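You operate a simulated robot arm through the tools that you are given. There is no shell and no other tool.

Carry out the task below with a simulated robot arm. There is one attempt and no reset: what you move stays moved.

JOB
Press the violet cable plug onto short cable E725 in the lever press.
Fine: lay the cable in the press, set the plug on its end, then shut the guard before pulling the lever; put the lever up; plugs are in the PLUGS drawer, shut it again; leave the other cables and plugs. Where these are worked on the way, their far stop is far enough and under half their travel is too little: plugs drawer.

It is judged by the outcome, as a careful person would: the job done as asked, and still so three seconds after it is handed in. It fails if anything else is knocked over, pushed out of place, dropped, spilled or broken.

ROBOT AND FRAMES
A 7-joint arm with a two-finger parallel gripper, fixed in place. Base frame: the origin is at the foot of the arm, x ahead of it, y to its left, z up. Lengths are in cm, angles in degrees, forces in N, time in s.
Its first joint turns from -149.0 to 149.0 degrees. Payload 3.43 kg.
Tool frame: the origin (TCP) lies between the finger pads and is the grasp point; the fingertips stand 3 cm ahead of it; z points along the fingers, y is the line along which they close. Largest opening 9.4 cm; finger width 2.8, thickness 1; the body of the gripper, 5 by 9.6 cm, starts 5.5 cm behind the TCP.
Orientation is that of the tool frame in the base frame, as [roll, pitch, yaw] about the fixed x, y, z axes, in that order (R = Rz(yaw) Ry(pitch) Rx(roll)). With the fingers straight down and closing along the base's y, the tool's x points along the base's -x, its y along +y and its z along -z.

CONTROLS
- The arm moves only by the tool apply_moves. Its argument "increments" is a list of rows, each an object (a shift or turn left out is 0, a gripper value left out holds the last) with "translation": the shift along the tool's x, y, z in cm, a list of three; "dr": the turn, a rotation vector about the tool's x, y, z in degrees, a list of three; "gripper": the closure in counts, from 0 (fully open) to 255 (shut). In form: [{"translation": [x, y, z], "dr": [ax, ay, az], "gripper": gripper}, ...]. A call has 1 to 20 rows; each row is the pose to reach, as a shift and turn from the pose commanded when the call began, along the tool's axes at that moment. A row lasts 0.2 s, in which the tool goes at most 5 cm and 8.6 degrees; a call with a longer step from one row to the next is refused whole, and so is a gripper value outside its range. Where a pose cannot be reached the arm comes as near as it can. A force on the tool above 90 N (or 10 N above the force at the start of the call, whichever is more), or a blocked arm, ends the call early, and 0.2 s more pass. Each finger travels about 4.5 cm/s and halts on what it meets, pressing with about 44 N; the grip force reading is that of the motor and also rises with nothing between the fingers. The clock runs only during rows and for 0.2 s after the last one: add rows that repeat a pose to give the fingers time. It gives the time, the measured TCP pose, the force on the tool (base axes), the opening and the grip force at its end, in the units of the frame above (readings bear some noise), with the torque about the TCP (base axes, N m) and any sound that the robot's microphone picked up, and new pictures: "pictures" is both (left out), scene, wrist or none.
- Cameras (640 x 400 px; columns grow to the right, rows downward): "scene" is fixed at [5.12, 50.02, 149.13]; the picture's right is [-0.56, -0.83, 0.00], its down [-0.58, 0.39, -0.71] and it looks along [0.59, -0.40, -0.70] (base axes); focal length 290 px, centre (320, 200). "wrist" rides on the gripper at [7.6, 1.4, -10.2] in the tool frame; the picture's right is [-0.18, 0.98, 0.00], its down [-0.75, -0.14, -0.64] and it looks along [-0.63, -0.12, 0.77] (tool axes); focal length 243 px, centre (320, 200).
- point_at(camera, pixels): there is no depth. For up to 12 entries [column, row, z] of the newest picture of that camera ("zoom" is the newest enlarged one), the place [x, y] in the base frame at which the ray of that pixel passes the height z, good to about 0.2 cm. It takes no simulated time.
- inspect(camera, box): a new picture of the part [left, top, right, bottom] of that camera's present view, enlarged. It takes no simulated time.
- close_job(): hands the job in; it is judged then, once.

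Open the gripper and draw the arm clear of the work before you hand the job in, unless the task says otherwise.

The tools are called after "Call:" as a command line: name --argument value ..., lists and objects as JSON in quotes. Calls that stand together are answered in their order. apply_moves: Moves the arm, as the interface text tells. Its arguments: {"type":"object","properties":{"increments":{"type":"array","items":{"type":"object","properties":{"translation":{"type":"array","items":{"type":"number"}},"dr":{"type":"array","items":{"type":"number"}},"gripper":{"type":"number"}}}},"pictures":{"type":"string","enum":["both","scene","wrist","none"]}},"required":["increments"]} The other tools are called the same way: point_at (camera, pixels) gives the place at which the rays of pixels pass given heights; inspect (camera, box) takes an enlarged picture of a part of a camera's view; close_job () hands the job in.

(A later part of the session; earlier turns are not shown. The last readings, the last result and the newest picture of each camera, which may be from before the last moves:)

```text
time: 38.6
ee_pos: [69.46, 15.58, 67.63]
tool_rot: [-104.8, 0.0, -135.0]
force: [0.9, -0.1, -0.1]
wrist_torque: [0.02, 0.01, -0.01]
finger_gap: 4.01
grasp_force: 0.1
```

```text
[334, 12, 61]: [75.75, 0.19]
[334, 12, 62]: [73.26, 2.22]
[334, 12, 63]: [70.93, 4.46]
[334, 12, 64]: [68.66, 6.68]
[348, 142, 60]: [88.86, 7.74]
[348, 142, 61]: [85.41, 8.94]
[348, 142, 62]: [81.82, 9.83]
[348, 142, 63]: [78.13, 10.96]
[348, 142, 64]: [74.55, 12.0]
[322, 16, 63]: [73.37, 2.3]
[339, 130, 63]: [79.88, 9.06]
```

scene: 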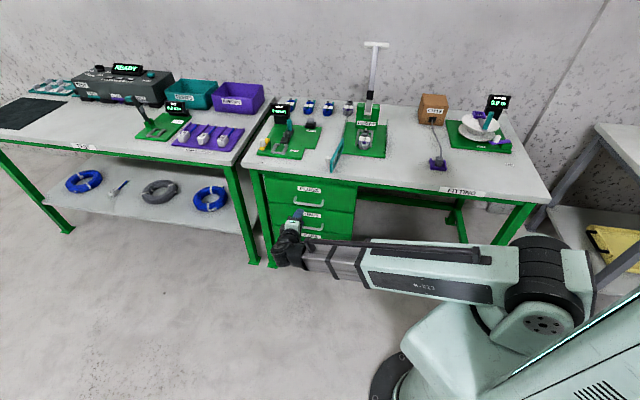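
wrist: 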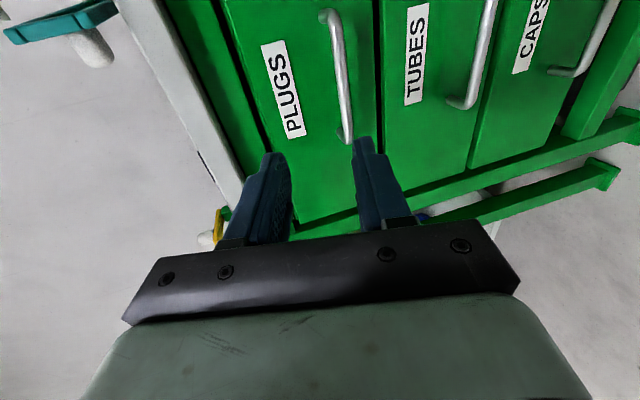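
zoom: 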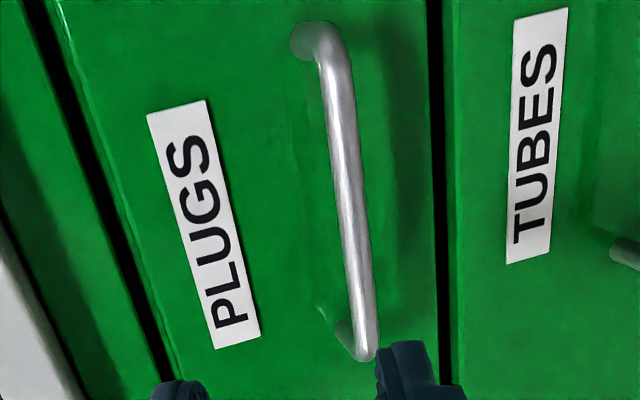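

Cross-checking gives the bar at z≈61.1, n≈53.35, u from -53.7 to -66. I line up and approach along the tool axis so the bar ends between the fingers, stopping a little short to verify.

Call:
apply_moves --increments '[{"translation": [0.2, 1.2, 2.4], "gripper": 146}, {"translation": [0.2, 2.3, 4.9], "gripper": 146}, {"translation": [0.2, 2.3, 7.5], "gripper": 146}, {"translation": [0.2, 2.3, 10], "gripper": 146}, {"translation": [0.2, 2.3, 11.5], "gripper": 146}, {"translation": [0.2, 2.3, 11.5], "gripper": 146}]' --pictures "both"

Call:
inspect --camera "wrist" --box '[220, 40, 440, 240]'

Call:
inspect --camera "scene" --box '[270, 170, 350, 230]'

```text
time: 40.0
ee_pos: [76.56, 7.87, 62.65]
tool_rot: [-104.8, 0.0, -135.1]
force: [0.3, -0.4, 0.0]
wrist_torque: [-0.02, 0.03, 0.02]
finger_gap: 4.01
grasp_force: 0.1
```

scene: 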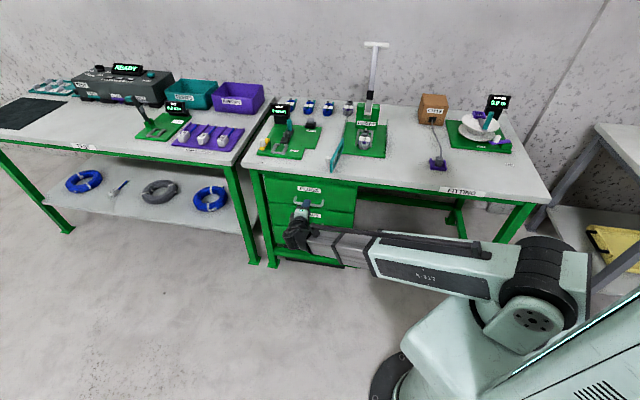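
wrist: 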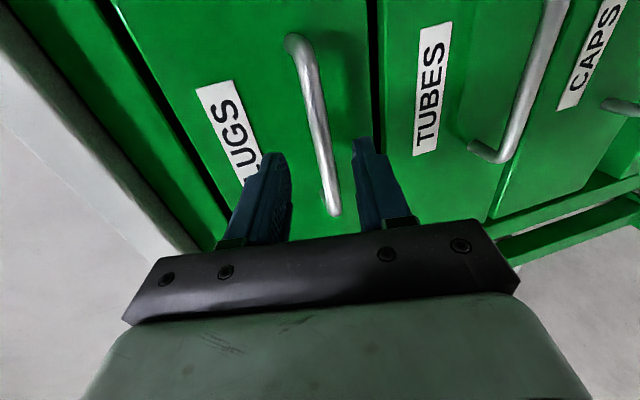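

```text
2.00 times, centred on (330, 140) of wrist
```

zoom: 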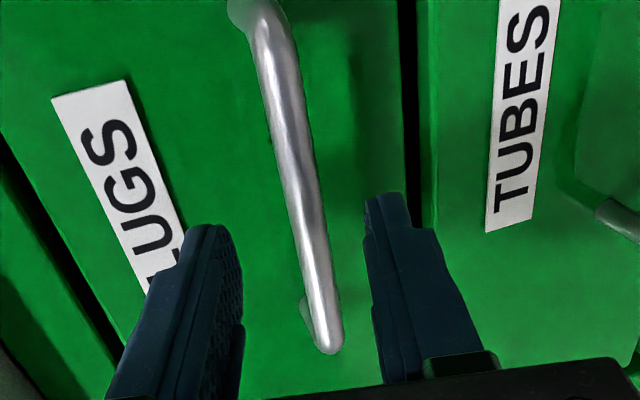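

```text
6.67 times, centred on (310, 200) of scene
```

zoom: 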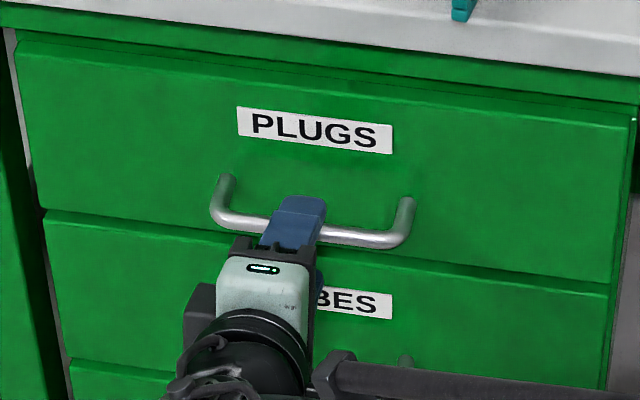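

The bar is centred between the two fingertips. I go forward 3.2 cm and close on it.

Call:
apply_moves --increments '[{"translation": [0, 0, 1], "gripper": 146}, {"translation": [0, 0, 2], "gripper": 146}, {"translation": [0, 0, 2.8], "gripper": 146}, {"translation": [0, 0, 3.2], "gripper": 146}, {"translation": [0, 0, 3.2], "gripper": 146}, {"translation": [0, 0, 3.2], "gripper": 255}, {"translation": [0, 0, 3.2], "gripper": 255}, {"translation": [0, 0, 3.2], "gripper": 255}, {"translation": [0, 0, 3.2], "gripper": 255}]' --pictures "both"

Call:
inspect --camera "wrist" --box '[220, 40, 440, 240]'

```text
time: 42.0
ee_pos: [78.85, 5.73, 61.55]
tool_rot: [-105.2, -0.1, -134.9]
force: [-15.3, 3.4, -32.7]
wrist_torque: [0.09, 0.28, 1.03]
finger_gap: 1.19
grasp_force: 44.5
```

scene: 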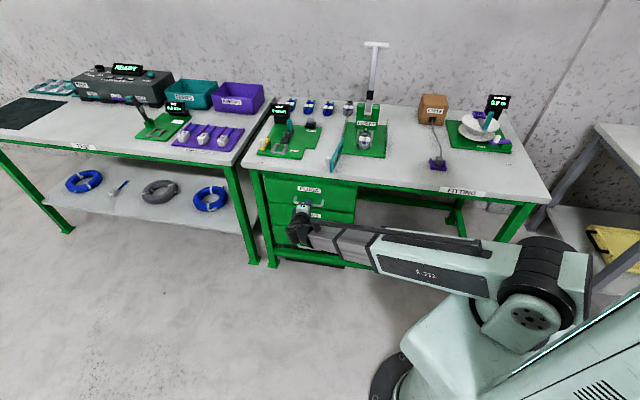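
wrist: 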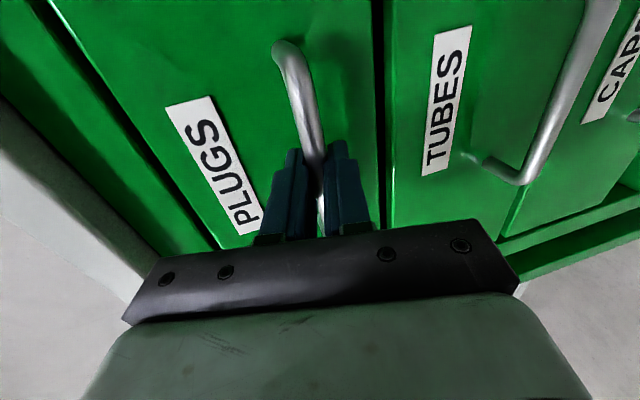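

```text
2.00 times, centred on (330, 140) of wrist
```

zoom: 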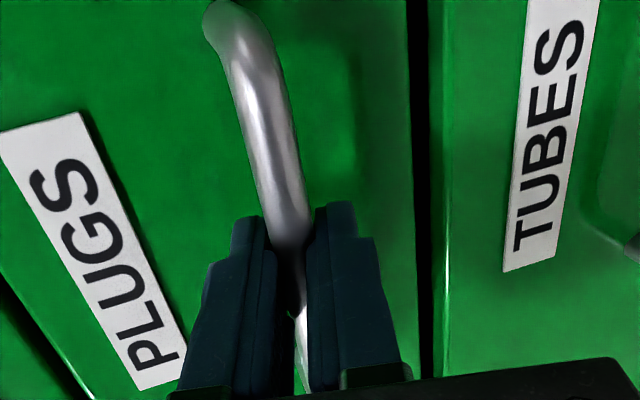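

Gripped the bar (gap 1.19 cm). I relieve the small vertical load and pull the drawer straight back 12 cm.

Call:
apply_moves --increments '[{"translation": [0, 0.24, 0.06], "gripper": 255}, {"translation": [0, 0.5, -0.9], "gripper": 255}, {"translation": [0, 0.89, -2.35], "gripper": 255}, {"translation": [0, 1.4, -4.3], "gripper": 255}, {"translation": [0, 1.92, -6.2], "gripper": 255}, {"translation": [0, 2.44, -8.15], "gripper": 255}, {"translation": [0, 2.96, -10.1], "gripper": 255}, {"translation": [0, 3.35, -11.55], "gripper": 255}, {"translation": [0, 3.35, -11.55], "gripper": 255}]' --pictures "both"

```text
time: 44.0
ee_pos: [70.19, 14.24, 61.46]
tool_rot: [-104.9, 0.0, -134.9]
force: [-0.9, -1.3, 19.1]
wrist_torque: [-0.05, -0.2, 1.42]
finger_gap: 1.17
grasp_force: 44.4
```

scene: 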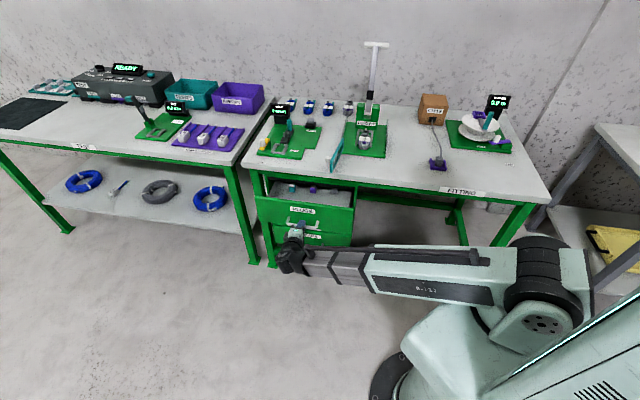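
wrist: 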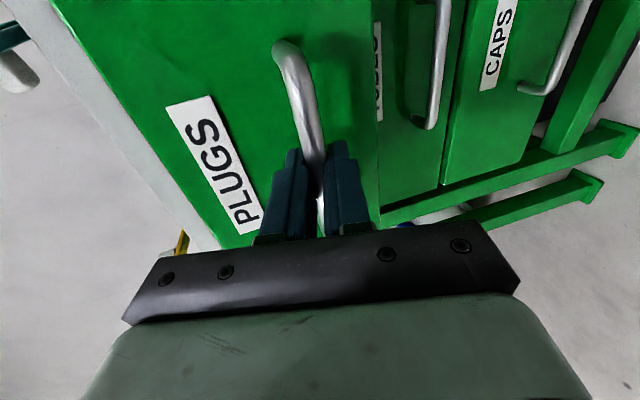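

The drawer slides out smoothly (12 cm). I look at the contents, then continue pulling.

Call:
inspect --camera "scene" --box '[255, 170, 365, 235]'

Call:
apply_moves --increments '[{"translation": [0, 0.3, -1], "gripper": 255}, {"translation": [0, 0.8, -2.9], "gripper": 255}, {"translation": [0, 1.3, -4.8], "gripper": 255}, {"translation": [0, 1.8, -6.8], "gripper": 255}, {"translation": [0, 2.07, -7.7], "gripper": 255}, {"translation": [0, 2.07, -7.7], "gripper": 255}]' --pictures "both"

```text
5.82 times, centred on (310, 202) of scene
```

zoom: 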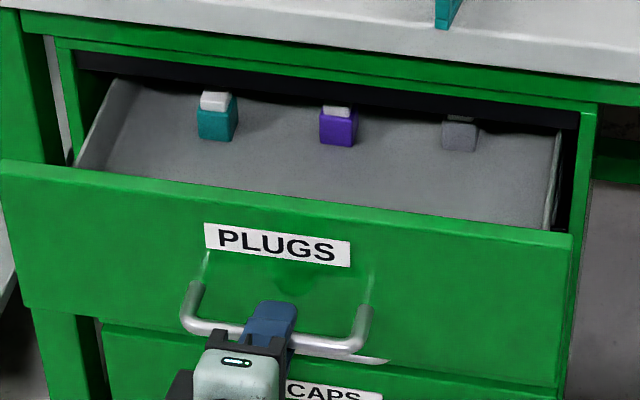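

```text
time: 45.4
ee_pos: [64.74, 19.81, 61.53]
tool_rot: [-104.8, 0.0, -135.1]
force: [-8.1, -9.6, 16.1]
wrist_torque: [-0.37, 0.19, -0.22]
finger_gap: 1.14
grasp_force: 44.8
```

scene: 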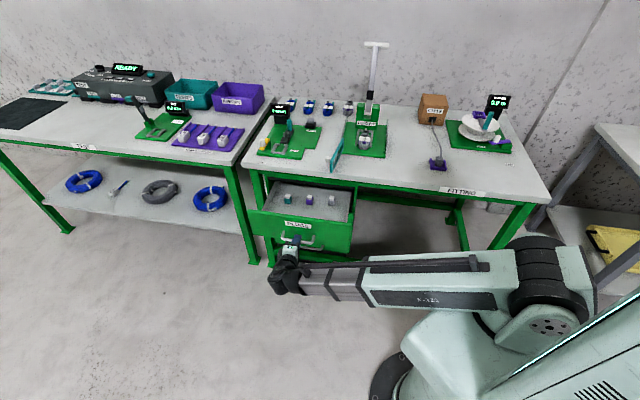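
wrist: 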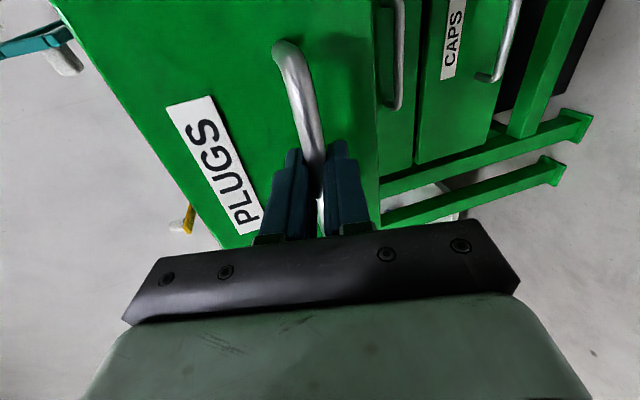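

Three plugs: teal, violet (scene (310,200)), grey. I pull a bit more to see whether the far stop is near.

Call:
apply_moves --increments '[{"translation": [0, 0.26, -1], "gripper": 255}, {"translation": [0, 0.52, -1.95], "gripper": 255}, {"translation": [0, 0.78, -2.9], "gripper": 255}, {"translation": [0, 1.04, -3.87], "gripper": 255}, {"translation": [0, 1.04, -3.87], "gripper": 255}]' --pictures "scene"

Call:
inspect --camera "scene" --box '[250, 170, 360, 250]'

```text
time: 46.6
ee_pos: [61.89, 22.79, 61.58]
tool_rot: [-104.9, 0.0, -134.7]
force: [3.0, 2.8, 15.6]
wrist_torque: [-0.47, 0.23, -0.8]
finger_gap: 1.15
grasp_force: 44.5
```

scene: 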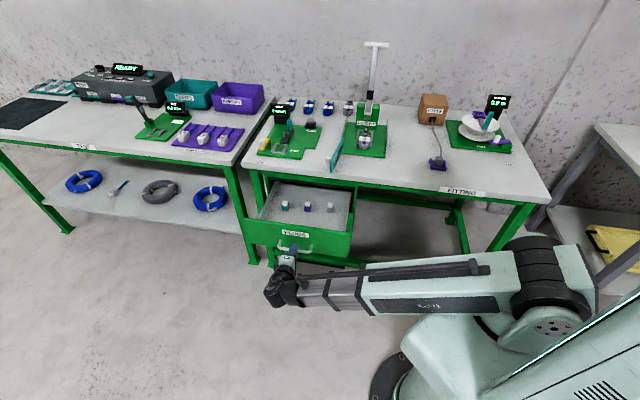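

```text
5.00 times, centred on (305, 210) of scene
```

zoom: 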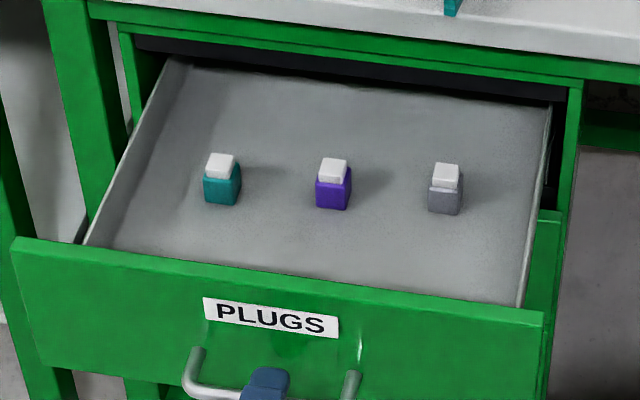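

24 cm out with no stop yet; I pull another 4 cm to be well past half travel.

Call:
apply_moves --increments '[{"translation": [0, 0.26, -1], "gripper": 255}, {"translation": [0, 0.52, -1.95], "gripper": 255}, {"translation": [0, 0.78, -2.9], "gripper": 255}, {"translation": [0, 1.04, -3.87], "gripper": 255}, {"translation": [0, 1.04, -3.87], "gripper": 255}]' --pictures "scene"

Call:
inspect --camera "scene" --box '[245, 170, 365, 260]'

```text
time: 47.8
ee_pos: [59.02, 25.47, 61.55]
tool_rot: [-104.9, 0.0, -134.9]
force: [2.2, 2.6, 13.5]
wrist_torque: [-0.13, -0.1, 1.08]
finger_gap: 1.15
grasp_force: 45.4
```

scene: 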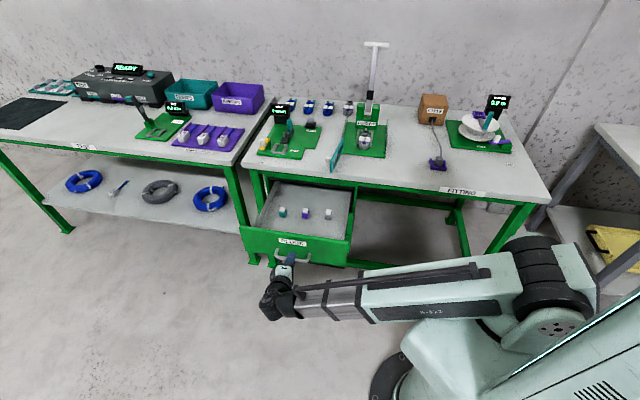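

```text
4.44 times, centred on (305, 215) of scene
```

zoom: 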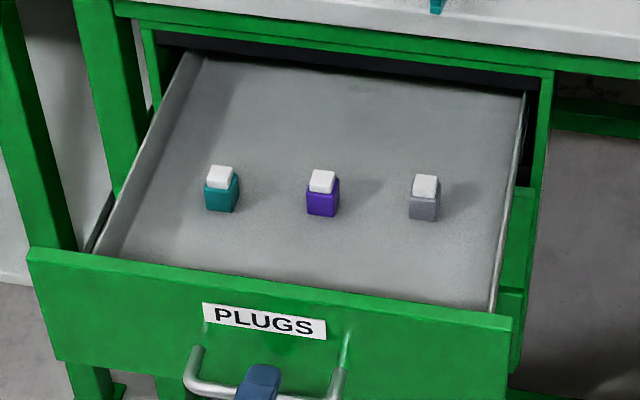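

Drawer is 28 cm out with plugs well exposed. I release the handle, back off along the tool axis, then rise.

Call:
apply_moves --increments '[{"translation": [0, 0, 0], "gripper": 130}, {"translation": [0, 0, 0], "gripper": 130}, {"translation": [0, 0, 0], "gripper": 130}, {"translation": [0, 0, -1.5], "gripper": 130}, {"translation": [0, 0, -4], "gripper": 130}, {"translation": [0, 0, -5.5], "gripper": 130}, {"translation": [0, -4.8, -4.2], "gripper": 130}, {"translation": [0, -9.7, -2.9], "gripper": 130}, {"translation": [0, -14.5, -1.6], "gripper": 130}, {"translation": [0, -19, -0.4], "gripper": 130}, {"translation": [0, -19, -0.4], "gripper": 130}]' --pictures "both"

```text
refused: row 8 steps farther than a row can; nothing moved
```

The row step was slightly too long; I resend with shorter steps.

Call:
apply_moves --increments '[{"translation": [0, 0, 0], "gripper": 130}, {"translation": [0, 0, 0], "gripper": 130}, {"translation": [0, 0, 0], "gripper": 130}, {"translation": [0, 0, -1.5], "gripper": 130}, {"translation": [0, 0, -4], "gripper": 130}, {"translation": [0, 0, -5.5], "gripper": 130}, {"translation": [0, -3.9, -4.5], "gripper": 130}, {"translation": [0, -7.8, -3.4], "gripper": 130}, {"translation": [0, -11.7, -2.4], "gripper": 130}, {"translation": [0, -15.6, -1.3], "gripper": 130}, {"translation": [0, -19, -0.4], "gripper": 130}, {"translation": [0, -19, -0.4], "gripper": 130}]' --pictures "both"

```text
time: 50.4
ee_pos: [62.14, 22.3, 80.01]
tool_rot: [-104.9, -0.1, -135.0]
force: [0.1, 0.2, 0.2]
wrist_torque: [-0.01, 0.0, -0.01]
finger_gap: 4.61
grasp_force: 0.0
```

scene: 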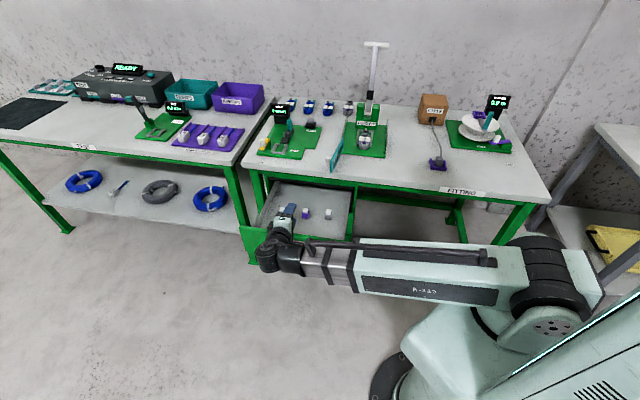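
wrist: 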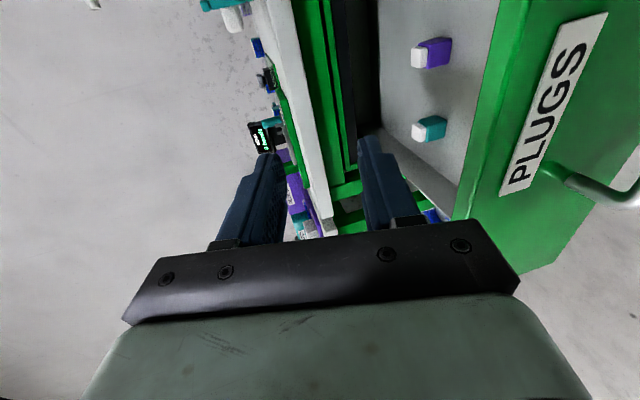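

The violet plug is visible in the drawer at wrist (432,53). I bring the tool back to vertical and up over the drawer.

Call:
apply_moves --increments '[{"translation": [0, -1, 0.4], "dr": [-7.5, 0, 0], "gripper": 130}, {"translation": [0, -2, 0.8], "dr": [-15, 0, 0], "gripper": 130}, {"translation": [0, -3, 1.2], "dr": [-22.5, 0, 0], "gripper": 130}, {"translation": [0, -4, 1.6], "dr": [-30, 0, 0], "gripper": 130}, {"translation": [0, -5, 2], "dr": [-37.5, 0, 0], "gripper": 130}, {"translation": [0, -6, 2.4], "dr": [-45, 0, 0], "gripper": 130}, {"translation": [0, -7, 2.8], "dr": [-52.5, 0, 0], "gripper": 130}, {"translation": [0, -8, 3.2], "dr": [-60, 0, 0], "gripper": 130}, {"translation": [0, -9, 3.6], "dr": [-67.5, 0, 0], "gripper": 130}, {"translation": [0, -9.28, 3.73], "dr": [-75, 0, 0], "gripper": 130}, {"translation": [0, -9.28, 3.73], "dr": [-75, 0, 0], "gripper": 130}]' --pictures "both"

Call:
point_at --camera "scene" --pixels '[[305.45, 216, 58], [305.45, 216, 60], [305.45, 216, 62], [305.45, 216, 64]]'

```text
time: 52.8
ee_pos: [66.53, 18.11, 87.92]
tool_rot: [179.9, 0.0, -135.1]
force: [0.2, -1.0, 0.0]
wrist_torque: [-0.01, -0.04, 0.0]
finger_gap: 4.6
grasp_force: 0.0
```

scene: 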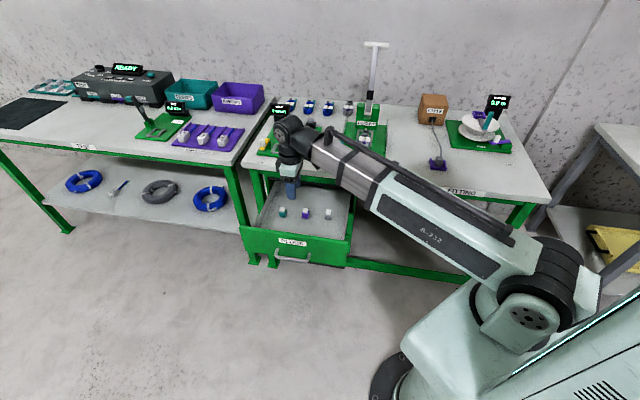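
wrist: 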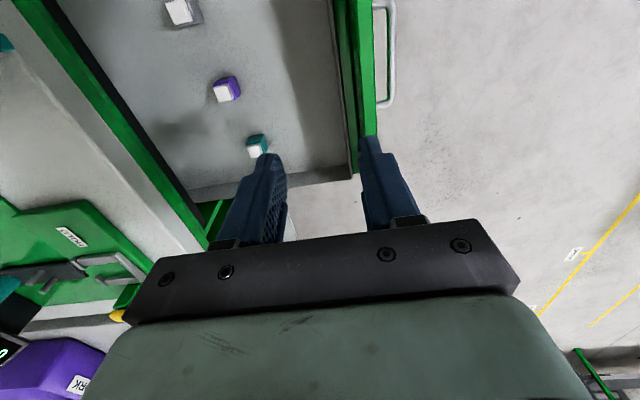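

```text
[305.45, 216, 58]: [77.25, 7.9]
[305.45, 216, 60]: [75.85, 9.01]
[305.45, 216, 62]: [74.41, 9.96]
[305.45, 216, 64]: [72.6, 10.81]
```

I zoom in on the violet plug from this overhead view.

Call:
inspect --camera "wrist" --box '[180, 60, 276, 120]'

Call:
inspect --camera "scene" --box '[294, 203, 318, 223]'

```text
6.67 times, centred on (228, 90) of wrist
```

zoom: 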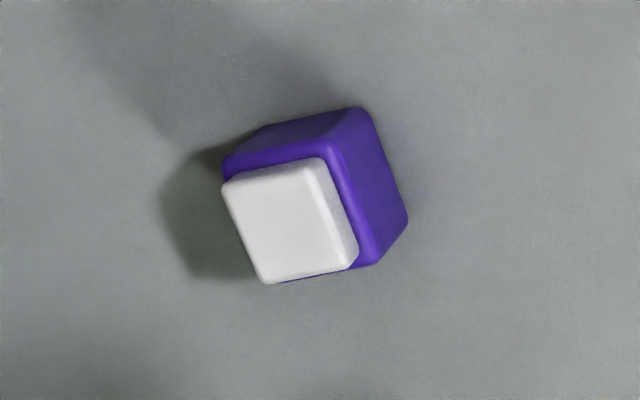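

```text
16.00 times, centred on (306, 213) of scene
```

zoom: 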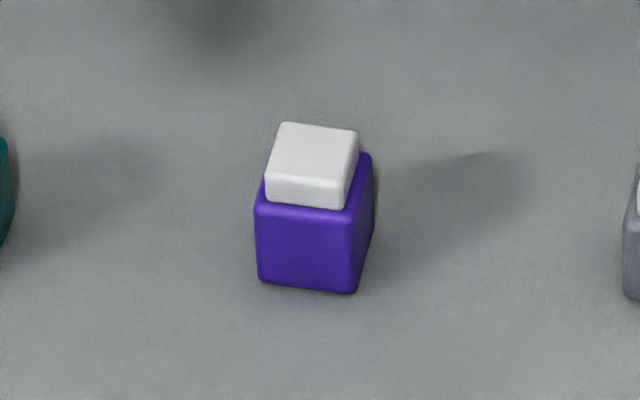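

Call:
point_at --camera "wrist" --pixels '[[223.5, 93.3, 58], [223.5, 93.3, 60], [223.5, 93.3, 62], [223.5, 93.3, 64], [223.5, 93.3, 66], [240, 110, 58], [240, 110, 60], [222, 115, 62], [231, 77, 60]]'

Call:
point_at --camera "scene" --pixels '[[305.8, 209.9, 58], [305.8, 209.9, 60], [305.8, 209.9, 62], [305.8, 209.9, 64], [305.8, 209.9, 66], [305.4, 218.6, 56], [305.4, 218.6, 58], [305.4, 218.6, 60]]'

```text
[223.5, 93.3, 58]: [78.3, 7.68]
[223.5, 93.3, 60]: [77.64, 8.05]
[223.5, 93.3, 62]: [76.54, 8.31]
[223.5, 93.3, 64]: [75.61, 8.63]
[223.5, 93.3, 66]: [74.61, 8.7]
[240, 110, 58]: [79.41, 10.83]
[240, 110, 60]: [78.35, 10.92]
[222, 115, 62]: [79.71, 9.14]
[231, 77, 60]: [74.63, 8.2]
```

```text
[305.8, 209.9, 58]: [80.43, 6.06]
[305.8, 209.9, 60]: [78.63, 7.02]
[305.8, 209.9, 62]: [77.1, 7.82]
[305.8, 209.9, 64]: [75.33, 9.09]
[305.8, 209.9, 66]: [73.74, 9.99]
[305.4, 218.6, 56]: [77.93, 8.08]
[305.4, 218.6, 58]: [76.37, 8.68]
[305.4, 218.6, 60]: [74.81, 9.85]
```

Plug centre ≈ (76.0,8.55), top z≈63.2, drawer floor ≈59.3. I turn back to yaw 135 and hover above the plug at z≈72.

Call:
apply_moves --increments '[{"translation": [0, -1, 1], "dr": [0, 0, 8.2], "gripper": 130}, {"translation": [0, -2.2, 2.4], "dr": [0, 0, 16.4], "gripper": 130}, {"translation": [0, -3.5, 3.8], "dr": [0, 0, 24.5], "gripper": 130}, {"translation": [0, -4.8, 5.2], "dr": [0, 0, 32.7], "gripper": 130}, {"translation": [0, -6.1, 6.7], "dr": [0, 0, 40.9], "gripper": 130}, {"translation": [0, -7.4, 8.2], "dr": [0, 0, 49.1], "gripper": 130}, {"translation": [0, -8.7, 9.8], "dr": [0, 0, 57.3], "gripper": 130}, {"translation": [0, -10, 11.4], "dr": [0, 0, 65.5], "gripper": 130}, {"translation": [0, -11.3, 13], "dr": [0, 0, 73.6], "gripper": 130}, {"translation": [0, -12.5, 14.5], "dr": [0, 0, 81.8], "gripper": 130}, {"translation": [0, -13.5, 15.9], "dr": [0, 0, 90], "gripper": 130}, {"translation": [0, -13.5, 15.9], "dr": [0, 0, 90], "gripper": 130}]' --pictures "both"

Call:
inspect --camera "wrist" --box '[240, 60, 420, 200]'

```text
time: 55.4
ee_pos: [76.04, 8.72, 72.03]
tool_rot: [180.0, 0.0, 135.0]
force: [0.0, -0.3, -0.1]
wrist_torque: [-0.01, -0.01, 0.0]
finger_gap: 4.61
grasp_force: 0.1
```

scene: 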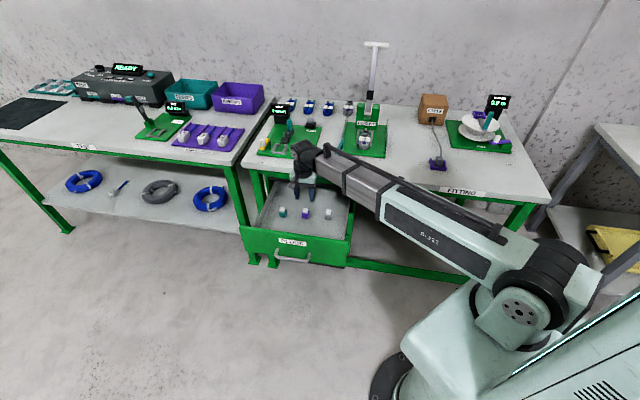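
wrist: 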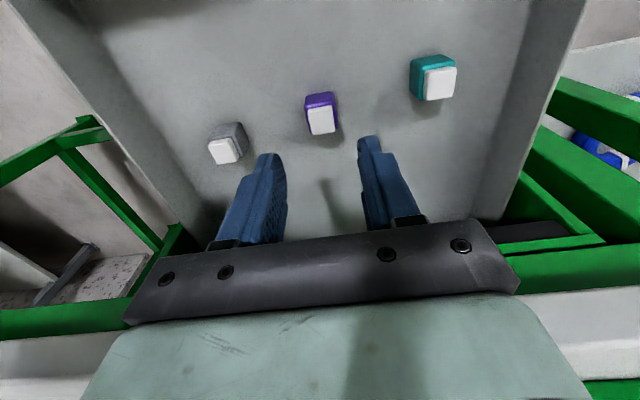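

```text
2.86 times, centred on (330, 130) of wrist
```

zoom: 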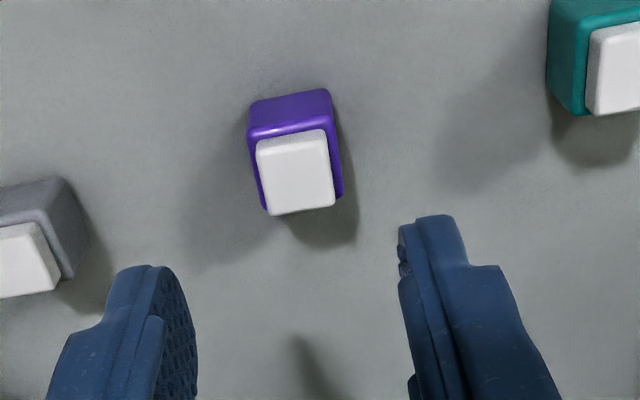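

Call:
point_at --camera "wrist" --pixels '[[322, 119.5, 62.5], [322, 119.5, 63.2], [322, 119.5, 64], [307.7, 105, 62.2], [331.5, 98, 62.2], [311, 134.5, 62.2], [336, 128, 62.2]]'

```text
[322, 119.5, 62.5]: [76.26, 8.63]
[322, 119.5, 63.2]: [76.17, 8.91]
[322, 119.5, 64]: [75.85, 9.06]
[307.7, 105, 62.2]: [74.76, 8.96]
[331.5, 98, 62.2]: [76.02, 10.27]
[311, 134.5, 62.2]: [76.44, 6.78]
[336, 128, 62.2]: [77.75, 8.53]
```

Plug centre ≈ (76.2,8.75), aligned with the gripper. I descend to z=63.3 (fingertips ~1 cm above the plug's base) and close.

Call:
apply_moves --increments '[{"translation": [-0.1, 0.1, 3], "gripper": 130}, {"translation": [-0.1, 0.1, 6], "gripper": 130}, {"translation": [-0.1, 0.1, 8], "gripper": 130}, {"translation": [-0.1, 0.1, 8.7], "gripper": 130}, {"translation": [-0.1, 0.1, 8.7], "gripper": 130}, {"translation": [-0.1, 0.1, 8.7], "gripper": 255}, {"translation": [-0.1, 0.1, 8.7], "gripper": 255}, {"translation": [-0.1, 0.1, 8.7], "gripper": 255}, {"translation": [-0.1, 0.1, 8.7], "gripper": 255}]' --pictures "both"

Call:
inspect --camera "wrist" --box '[240, 90, 420, 240]'

```text
time: 57.4
ee_pos: [76.53, 8.56, 63.35]
tool_rot: [180.0, 0.1, 135.0]
force: [0.4, -0.4, -0.3]
wrist_torque: [-0.02, 0.01, -0.05]
finger_gap: 2.58
grasp_force: 44.2
```

scene: 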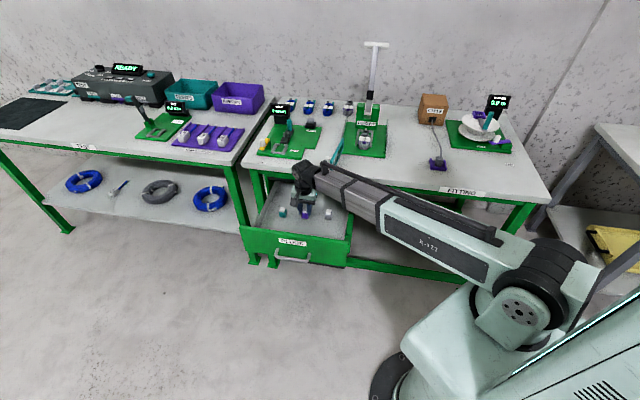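
wrist: 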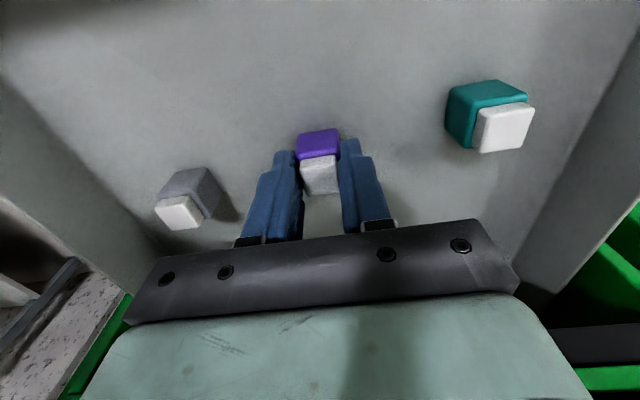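

```text
2.67 times, centred on (330, 165) of wrist
```

zoom: 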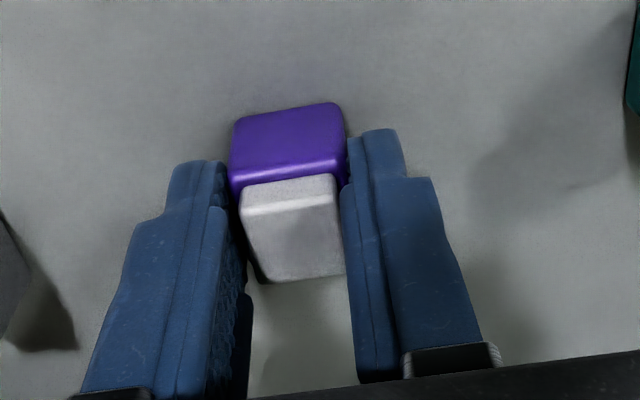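

The violet plug is held (gap 2.58 cm). I check the plug's centre relative to the TCP from this picture.

Call:
point_at --camera "wrist" --pixels '[[321, 179.2, 63.2], [300, 166.9, 63.2], [336.4, 163.1, 63.2], [308.3, 195.7, 63.2], [339.4, 192, 63.2], [297.5, 136.5, 59.5], [337, 131, 59.5]]'

```text
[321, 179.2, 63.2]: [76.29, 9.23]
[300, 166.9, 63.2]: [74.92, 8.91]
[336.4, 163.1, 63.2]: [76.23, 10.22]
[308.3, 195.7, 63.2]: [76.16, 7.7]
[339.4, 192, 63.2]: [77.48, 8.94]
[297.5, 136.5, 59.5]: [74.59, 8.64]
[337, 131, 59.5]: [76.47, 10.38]
```

Plug is centred within ~0.2 cm of the TCP. I lift it out, move right at the front of the bench, then forward to hover above the cable's peg.

Call:
apply_moves --increments '[{"translation": [0, 0, -2], "gripper": 255}, {"translation": [0, 0, -6.5], "gripper": 255}, {"translation": [0, 0, -11], "gripper": 255}, {"translation": [0, 0, -15.5], "gripper": 255}, {"translation": [0, 0, -20], "gripper": 255}, {"translation": [0, 0, -24.5], "gripper": 255}, {"translation": [0, 0, -28.5], "gripper": 255}, {"translation": [0, -4, -28.5], "gripper": 255}, {"translation": [0, -8.5, -28.5], "gripper": 255}, {"translation": [0, -13, -28.5], "gripper": 255}, {"translation": [0, -17.5, -28.5], "gripper": 255}, {"translation": [-2, -20.2, -28.5], "gripper": 255}, {"translation": [-6.5, -20.2, -28.5], "gripper": 255}, {"translation": [-11, -20.2, -28.5], "gripper": 255}, {"translation": [-15.5, -20.2, -28.5], "gripper": 255}, {"translation": [-20, -20.2, -28.5], "gripper": 255}, {"translation": [-24.5, -20.2, -28.5], "gripper": 255}, {"translation": [-28.5, -20.2, -28.5], "gripper": 255}, {"translation": [-28.5, -20.2, -28.5], "gripper": 255}]' --pictures "both"

```text
time: 61.4
ee_pos: [82.01, -26.06, 91.9]
tool_rot: [180.0, 0.1, 135.0]
force: [0.1, -0.2, -0.8]
wrist_torque: [-0.01, 0.01, 0.04]
finger_gap: 2.58
grasp_force: 44.0
```

scene: 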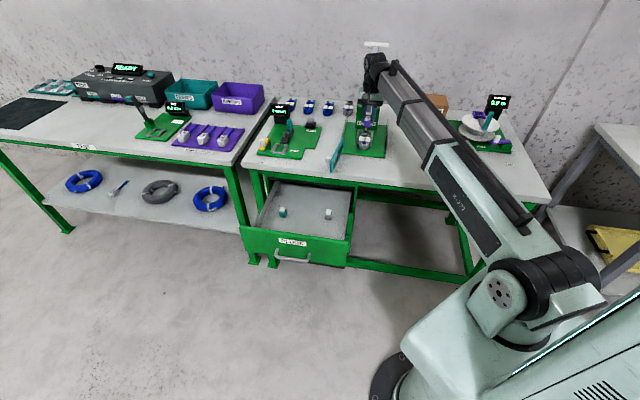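
wrist: 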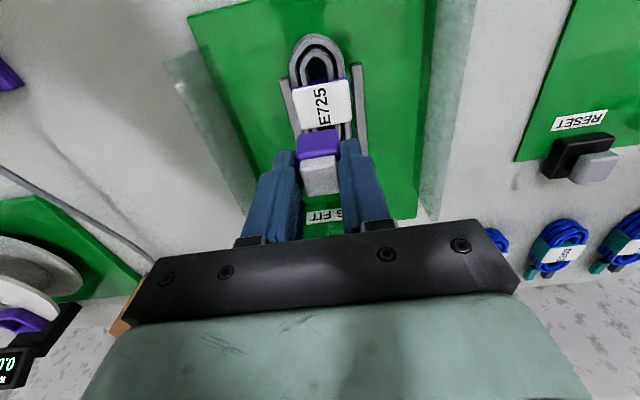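

I move forward 5 cm so the peg should show just beyond the plug's lower edge at a steep angle, for precise alignment.

Call:
apply_moves --increments '[{"translation": [-2.5, 0.3, -1], "gripper": 255}, {"translation": [-5.0, 0.3, -2], "gripper": 255}, {"translation": [-5.0, 0.3, -2], "gripper": 255}]' --pictures "both"

Call:
inspect --camera "wrist" --box '[250, 50, 410, 220]'

Call:
inspect --camera "scene" --box '[345, 85, 395, 145]'

```text
time: 62.2
ee_pos: [85.81, -29.66, 93.8]
tool_rot: [180.0, 0.1, 135.1]
force: [0.0, 0.3, -0.4]
wrist_torque: [-0.02, -0.01, 0.01]
finger_gap: 2.61
grasp_force: 43.9
```

scene: 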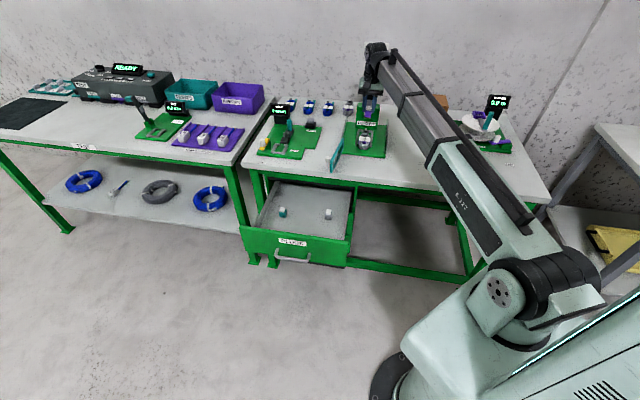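
wrist: 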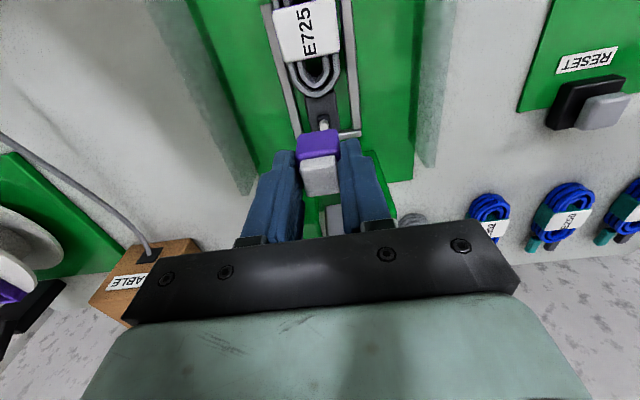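

```text
2.35 times, centred on (330, 135) of wrist
```

zoom: 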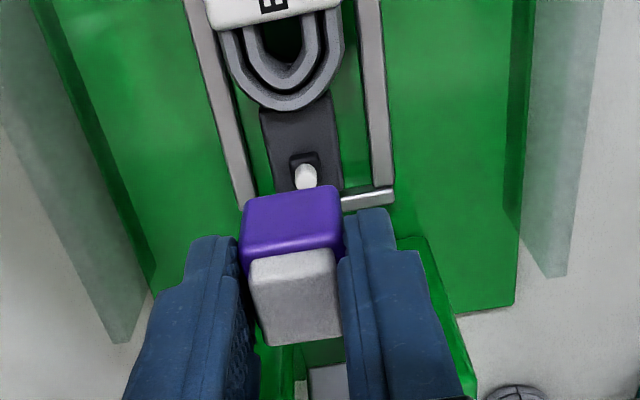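

```text
6.67 times, centred on (370, 115) of scene
```

zoom: 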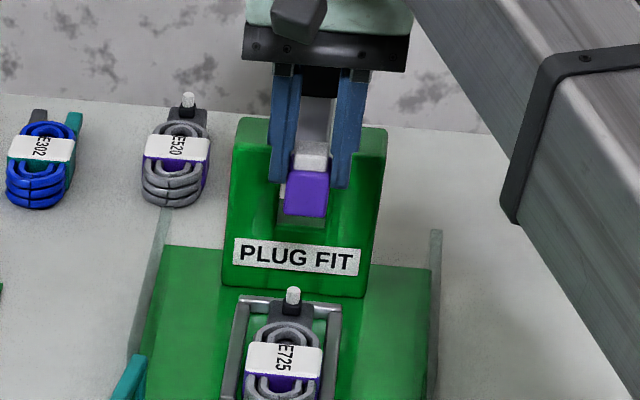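

The peg is visible just above the plug at wrist (324,125). I zoom to get its top centre precisely.

Call:
inspect --camera "wrist" --box '[304, 100, 344, 140]'

Call:
inspect --camera "scene" --box '[358, 122, 374, 132]'

```text
10.00 times, centred on (324, 120) of wrist
```

zoom: 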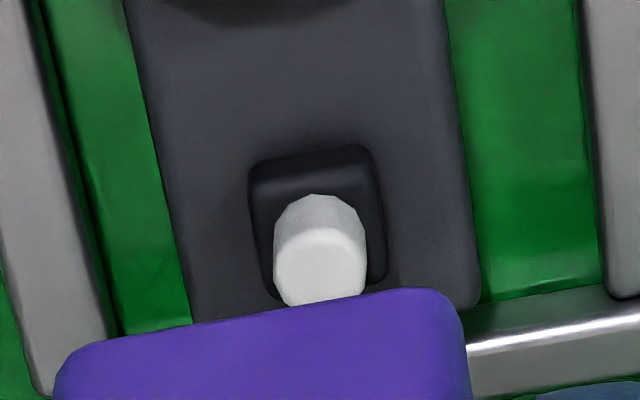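

```text
16.00 times, centred on (366, 127) of scene
```

zoom: 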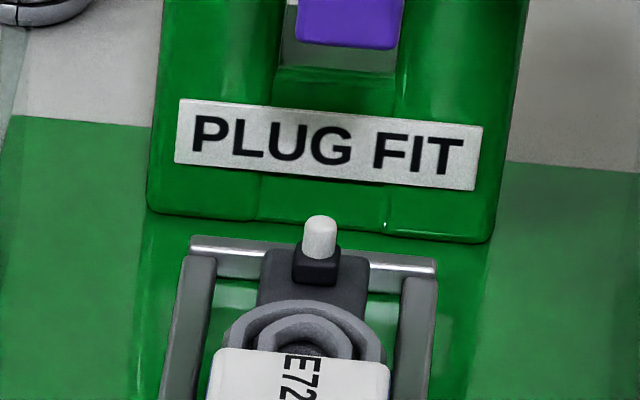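

Call:
point_at --camera "wrist" --pixels '[[324, 127, 82], [324, 127, 82.5], [324, 127, 83], [324, 127, 83.5], [324, 127, 84], [324, 118.5, 81.5], [311, 151.5, 80.3], [358, 150, 80.3]]'

Call:
point_at --camera "scene" --pixels '[[366, 128.4, 82], [366, 128.4, 82.5], [366, 128.4, 83], [366, 128.4, 83.5], [366, 128.4, 84]]'

```text
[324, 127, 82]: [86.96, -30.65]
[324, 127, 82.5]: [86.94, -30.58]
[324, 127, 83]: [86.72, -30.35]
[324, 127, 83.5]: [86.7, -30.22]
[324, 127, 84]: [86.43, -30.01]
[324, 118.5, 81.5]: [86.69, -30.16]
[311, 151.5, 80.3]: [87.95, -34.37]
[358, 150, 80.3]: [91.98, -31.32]
```

```text
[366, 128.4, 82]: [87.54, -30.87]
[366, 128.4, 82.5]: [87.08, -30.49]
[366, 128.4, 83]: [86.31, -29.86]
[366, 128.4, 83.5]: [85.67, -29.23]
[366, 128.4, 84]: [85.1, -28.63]
```

Call:
point_at --camera "wrist" --pixels '[[318.2, 131.7, 89.7], [300, 134.5, 89.7], [336, 129, 89.7], [318, 161, 93.2], [320, 177, 93.7]]'

```text
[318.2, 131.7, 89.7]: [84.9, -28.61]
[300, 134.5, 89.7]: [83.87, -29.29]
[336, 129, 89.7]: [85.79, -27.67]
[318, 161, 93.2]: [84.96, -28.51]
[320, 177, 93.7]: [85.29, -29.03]
```

Peg top is at z≈82.5, n≈83.0, u≈-39.9; the plug centre is at n≈81.55. I shift forward 1.4 cm, left 0.15 cm and lower to just above the peg.

Call:
apply_moves --increments '[{"translation": [-1.4, 0.15, 0], "gripper": 255}, {"translation": [-1.4, 0.15, 3], "gripper": 255}, {"translation": [-1.4, 0.15, 5.5], "gripper": 255}, {"translation": [-1.4, 0.15, 6.2], "gripper": 255}, {"translation": [-1.4, 0.15, 6.2], "gripper": 255}]' --pictures "both"

Call:
inspect --camera "wrist" --box '[260, 70, 390, 210]'

Call:
inspect --camera "scene" --box '[352, 102, 384, 138]'

```text
time: 63.4
ee_pos: [86.84, -30.06, 87.75]
tool_rot: [-179.9, 0.1, 135.0]
force: [0.1, 0.5, 1.3]
wrist_torque: [0.03, -0.02, 0.01]
finger_gap: 2.6
grasp_force: 44.3
```

scene: 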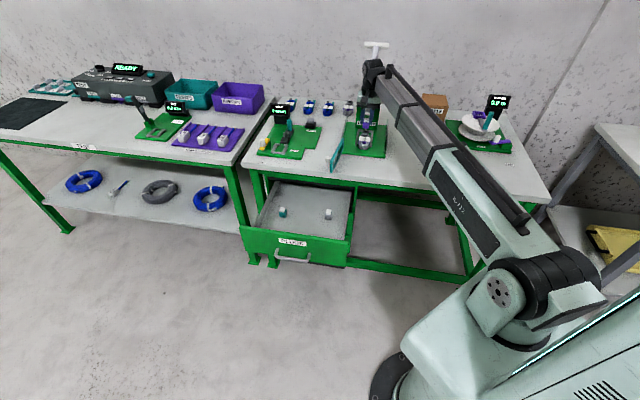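
wrist: 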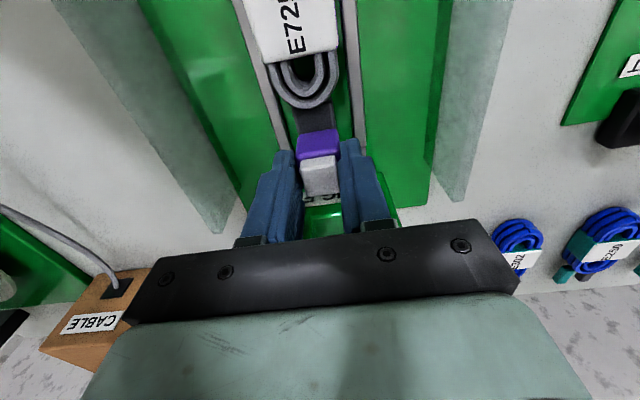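

```text
2.86 times, centred on (325, 140) of wrist
```

zoom: 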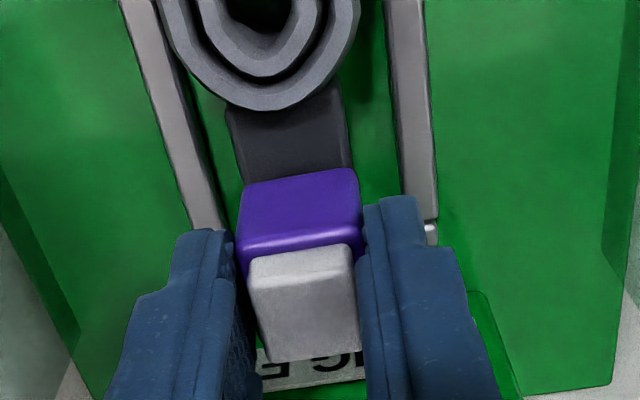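

```text
11.11 times, centred on (368, 120) of scene
```

zoom: 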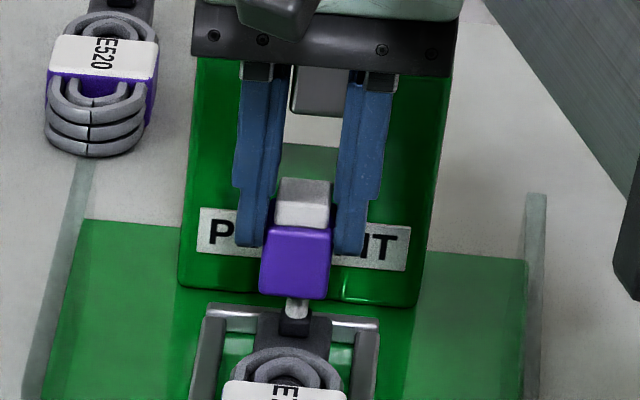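

In the scene zoom the plug is directly above the peg (plug centre x≈295, peg x≈297). I lower another 0.9 cm to just above the peg and re-check.

Call:
apply_moves --increments '[{"translation": [-0.1, 0, 0.4], "gripper": 255}, {"translation": [-0.1, 0, 0.8], "gripper": 255}, {"translation": [-0.1, 0, 0.8], "gripper": 255}]' --pictures "wrist"

Call:
inspect --camera "scene" --box '[356, 110, 380, 136]'

Call:
inspect --camera "wrist" --box '[280, 90, 370, 190]'

```text
time: 64.2
ee_pos: [86.89, -30.13, 87.15]
tool_rot: [180.0, 0.2, 135.0]
force: [1.0, -0.7, 24.2]
wrist_torque: [-0.17, 0.02, -0.01]
finger_gap: 2.59
grasp_force: 43.9
```

wrist: 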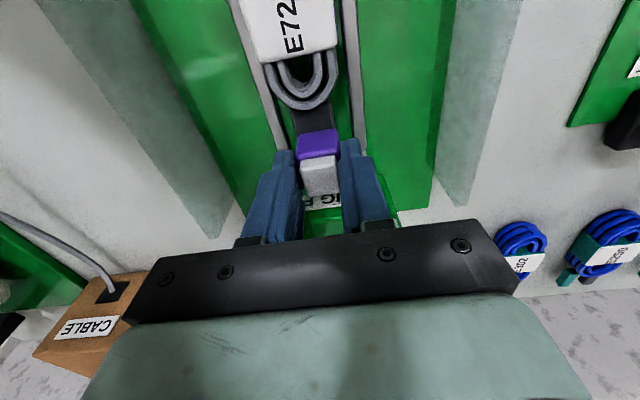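

```text
15.38 times, centred on (368, 123) of scene
```

zoom: 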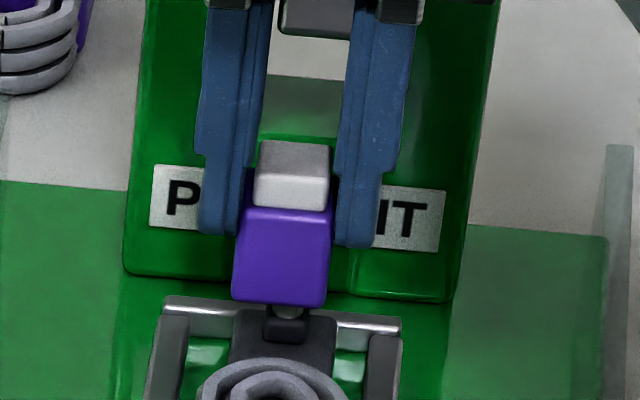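

```text
4.00 times, centred on (325, 140) of wrist
```

zoom: 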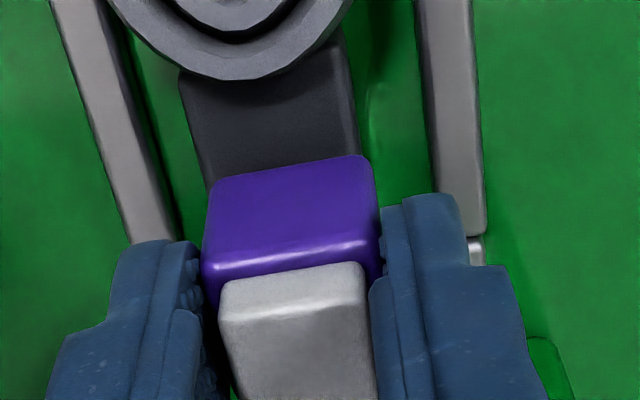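

Contact: 24 N at TCP z≈87.1, and the torque suggests the contact is ~0.6 cm to the right of the tool axis, so the peg is catching the hole's rim. I compare tail and plug edges in this wrist view.

Call:
point_at --camera "wrist" --pixels '[[296.75, 132.5, 81.05], [335.75, 131.25, 81.05], [289.5, 107.5, 81.05], [331.5, 102, 81.05], [298, 137, 83.1], [338, 130.5, 83.1], [277.8, 110, 80.3], [359, 110, 80.3], [353, 110, 80.3], [284, 140, 80.3]]'

```text
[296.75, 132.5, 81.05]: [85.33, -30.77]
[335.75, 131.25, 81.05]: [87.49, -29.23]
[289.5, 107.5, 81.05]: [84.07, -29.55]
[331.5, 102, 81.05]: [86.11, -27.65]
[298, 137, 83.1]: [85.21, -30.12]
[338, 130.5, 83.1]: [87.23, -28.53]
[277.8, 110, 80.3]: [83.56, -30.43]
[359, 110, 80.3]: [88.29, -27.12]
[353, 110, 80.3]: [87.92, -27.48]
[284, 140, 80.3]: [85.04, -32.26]
```

Tail centre u≈-39.92 while the plug's is ≈-40.2: I raise slightly, shift right 0.27 cm, and lower again.

Call:
apply_moves --increments '[{"translation": [0, 0, -0.5], "gripper": 255}, {"translation": [0, -0.27, -0.5], "gripper": 255}, {"translation": [0, -0.27, -0.2], "gripper": 255}, {"translation": [0, -0.27, 0.0], "gripper": 255}, {"translation": [0, -0.27, 0.0], "gripper": 255}]' --pictures "wrist"

Call:
inspect --camera "scene" --box '[356, 110, 380, 136]'

Call:
inspect --camera "wrist" --box '[280, 90, 370, 190]'

```text
time: 65.4
ee_pos: [86.78, -30.35, 86.87]
tool_rot: [-180.0, 0.0, 135.1]
force: [0.6, 0.4, 0.2]
wrist_torque: [0.0, 0.0, 0.01]
finger_gap: 2.6
grasp_force: 44.2
```

wrist: 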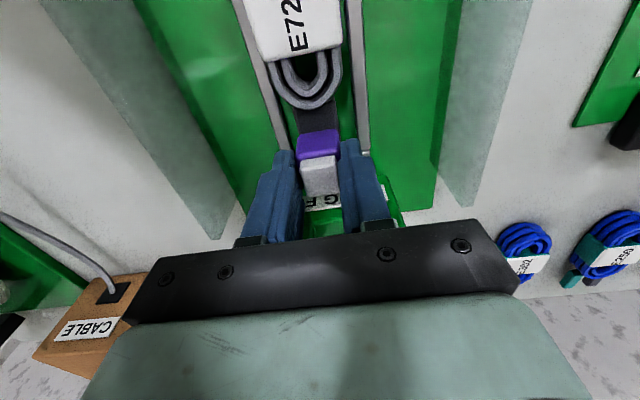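

```text
15.38 times, centred on (368, 123) of scene
```

zoom: 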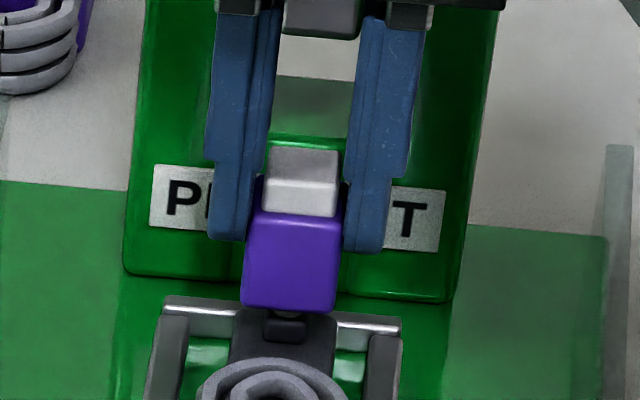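

```text
4.00 times, centred on (325, 140) of wrist
```

zoom: 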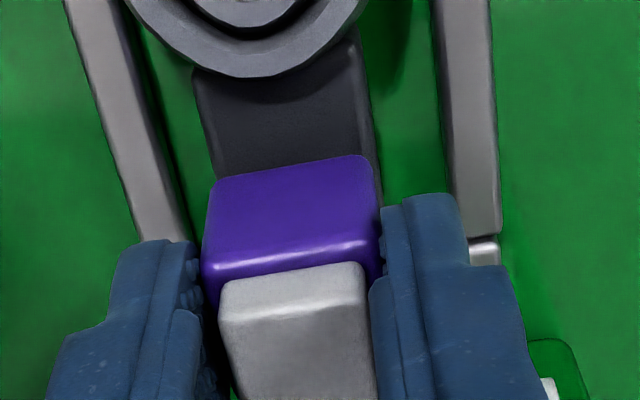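

No contact now at a lower height, so the peg is entering the hole. I continue to lower in small steps.

Call:
apply_moves --increments '[{"translation": [0, 0, 0.2], "gripper": 255}, {"translation": [0, 0, 0.4], "gripper": 255}, {"translation": [0, 0, 0.4], "gripper": 255}]' --pictures "none"

```text
time: 66.2
ee_pos: [86.68, -30.42, 86.27]
tool_rot: [-180.0, 0.2, 134.9]
force: [0.4, 0.5, -0.2]
wrist_torque: [0.02, 0.04, -0.01]
finger_gap: 2.61
grasp_force: 44.0
```

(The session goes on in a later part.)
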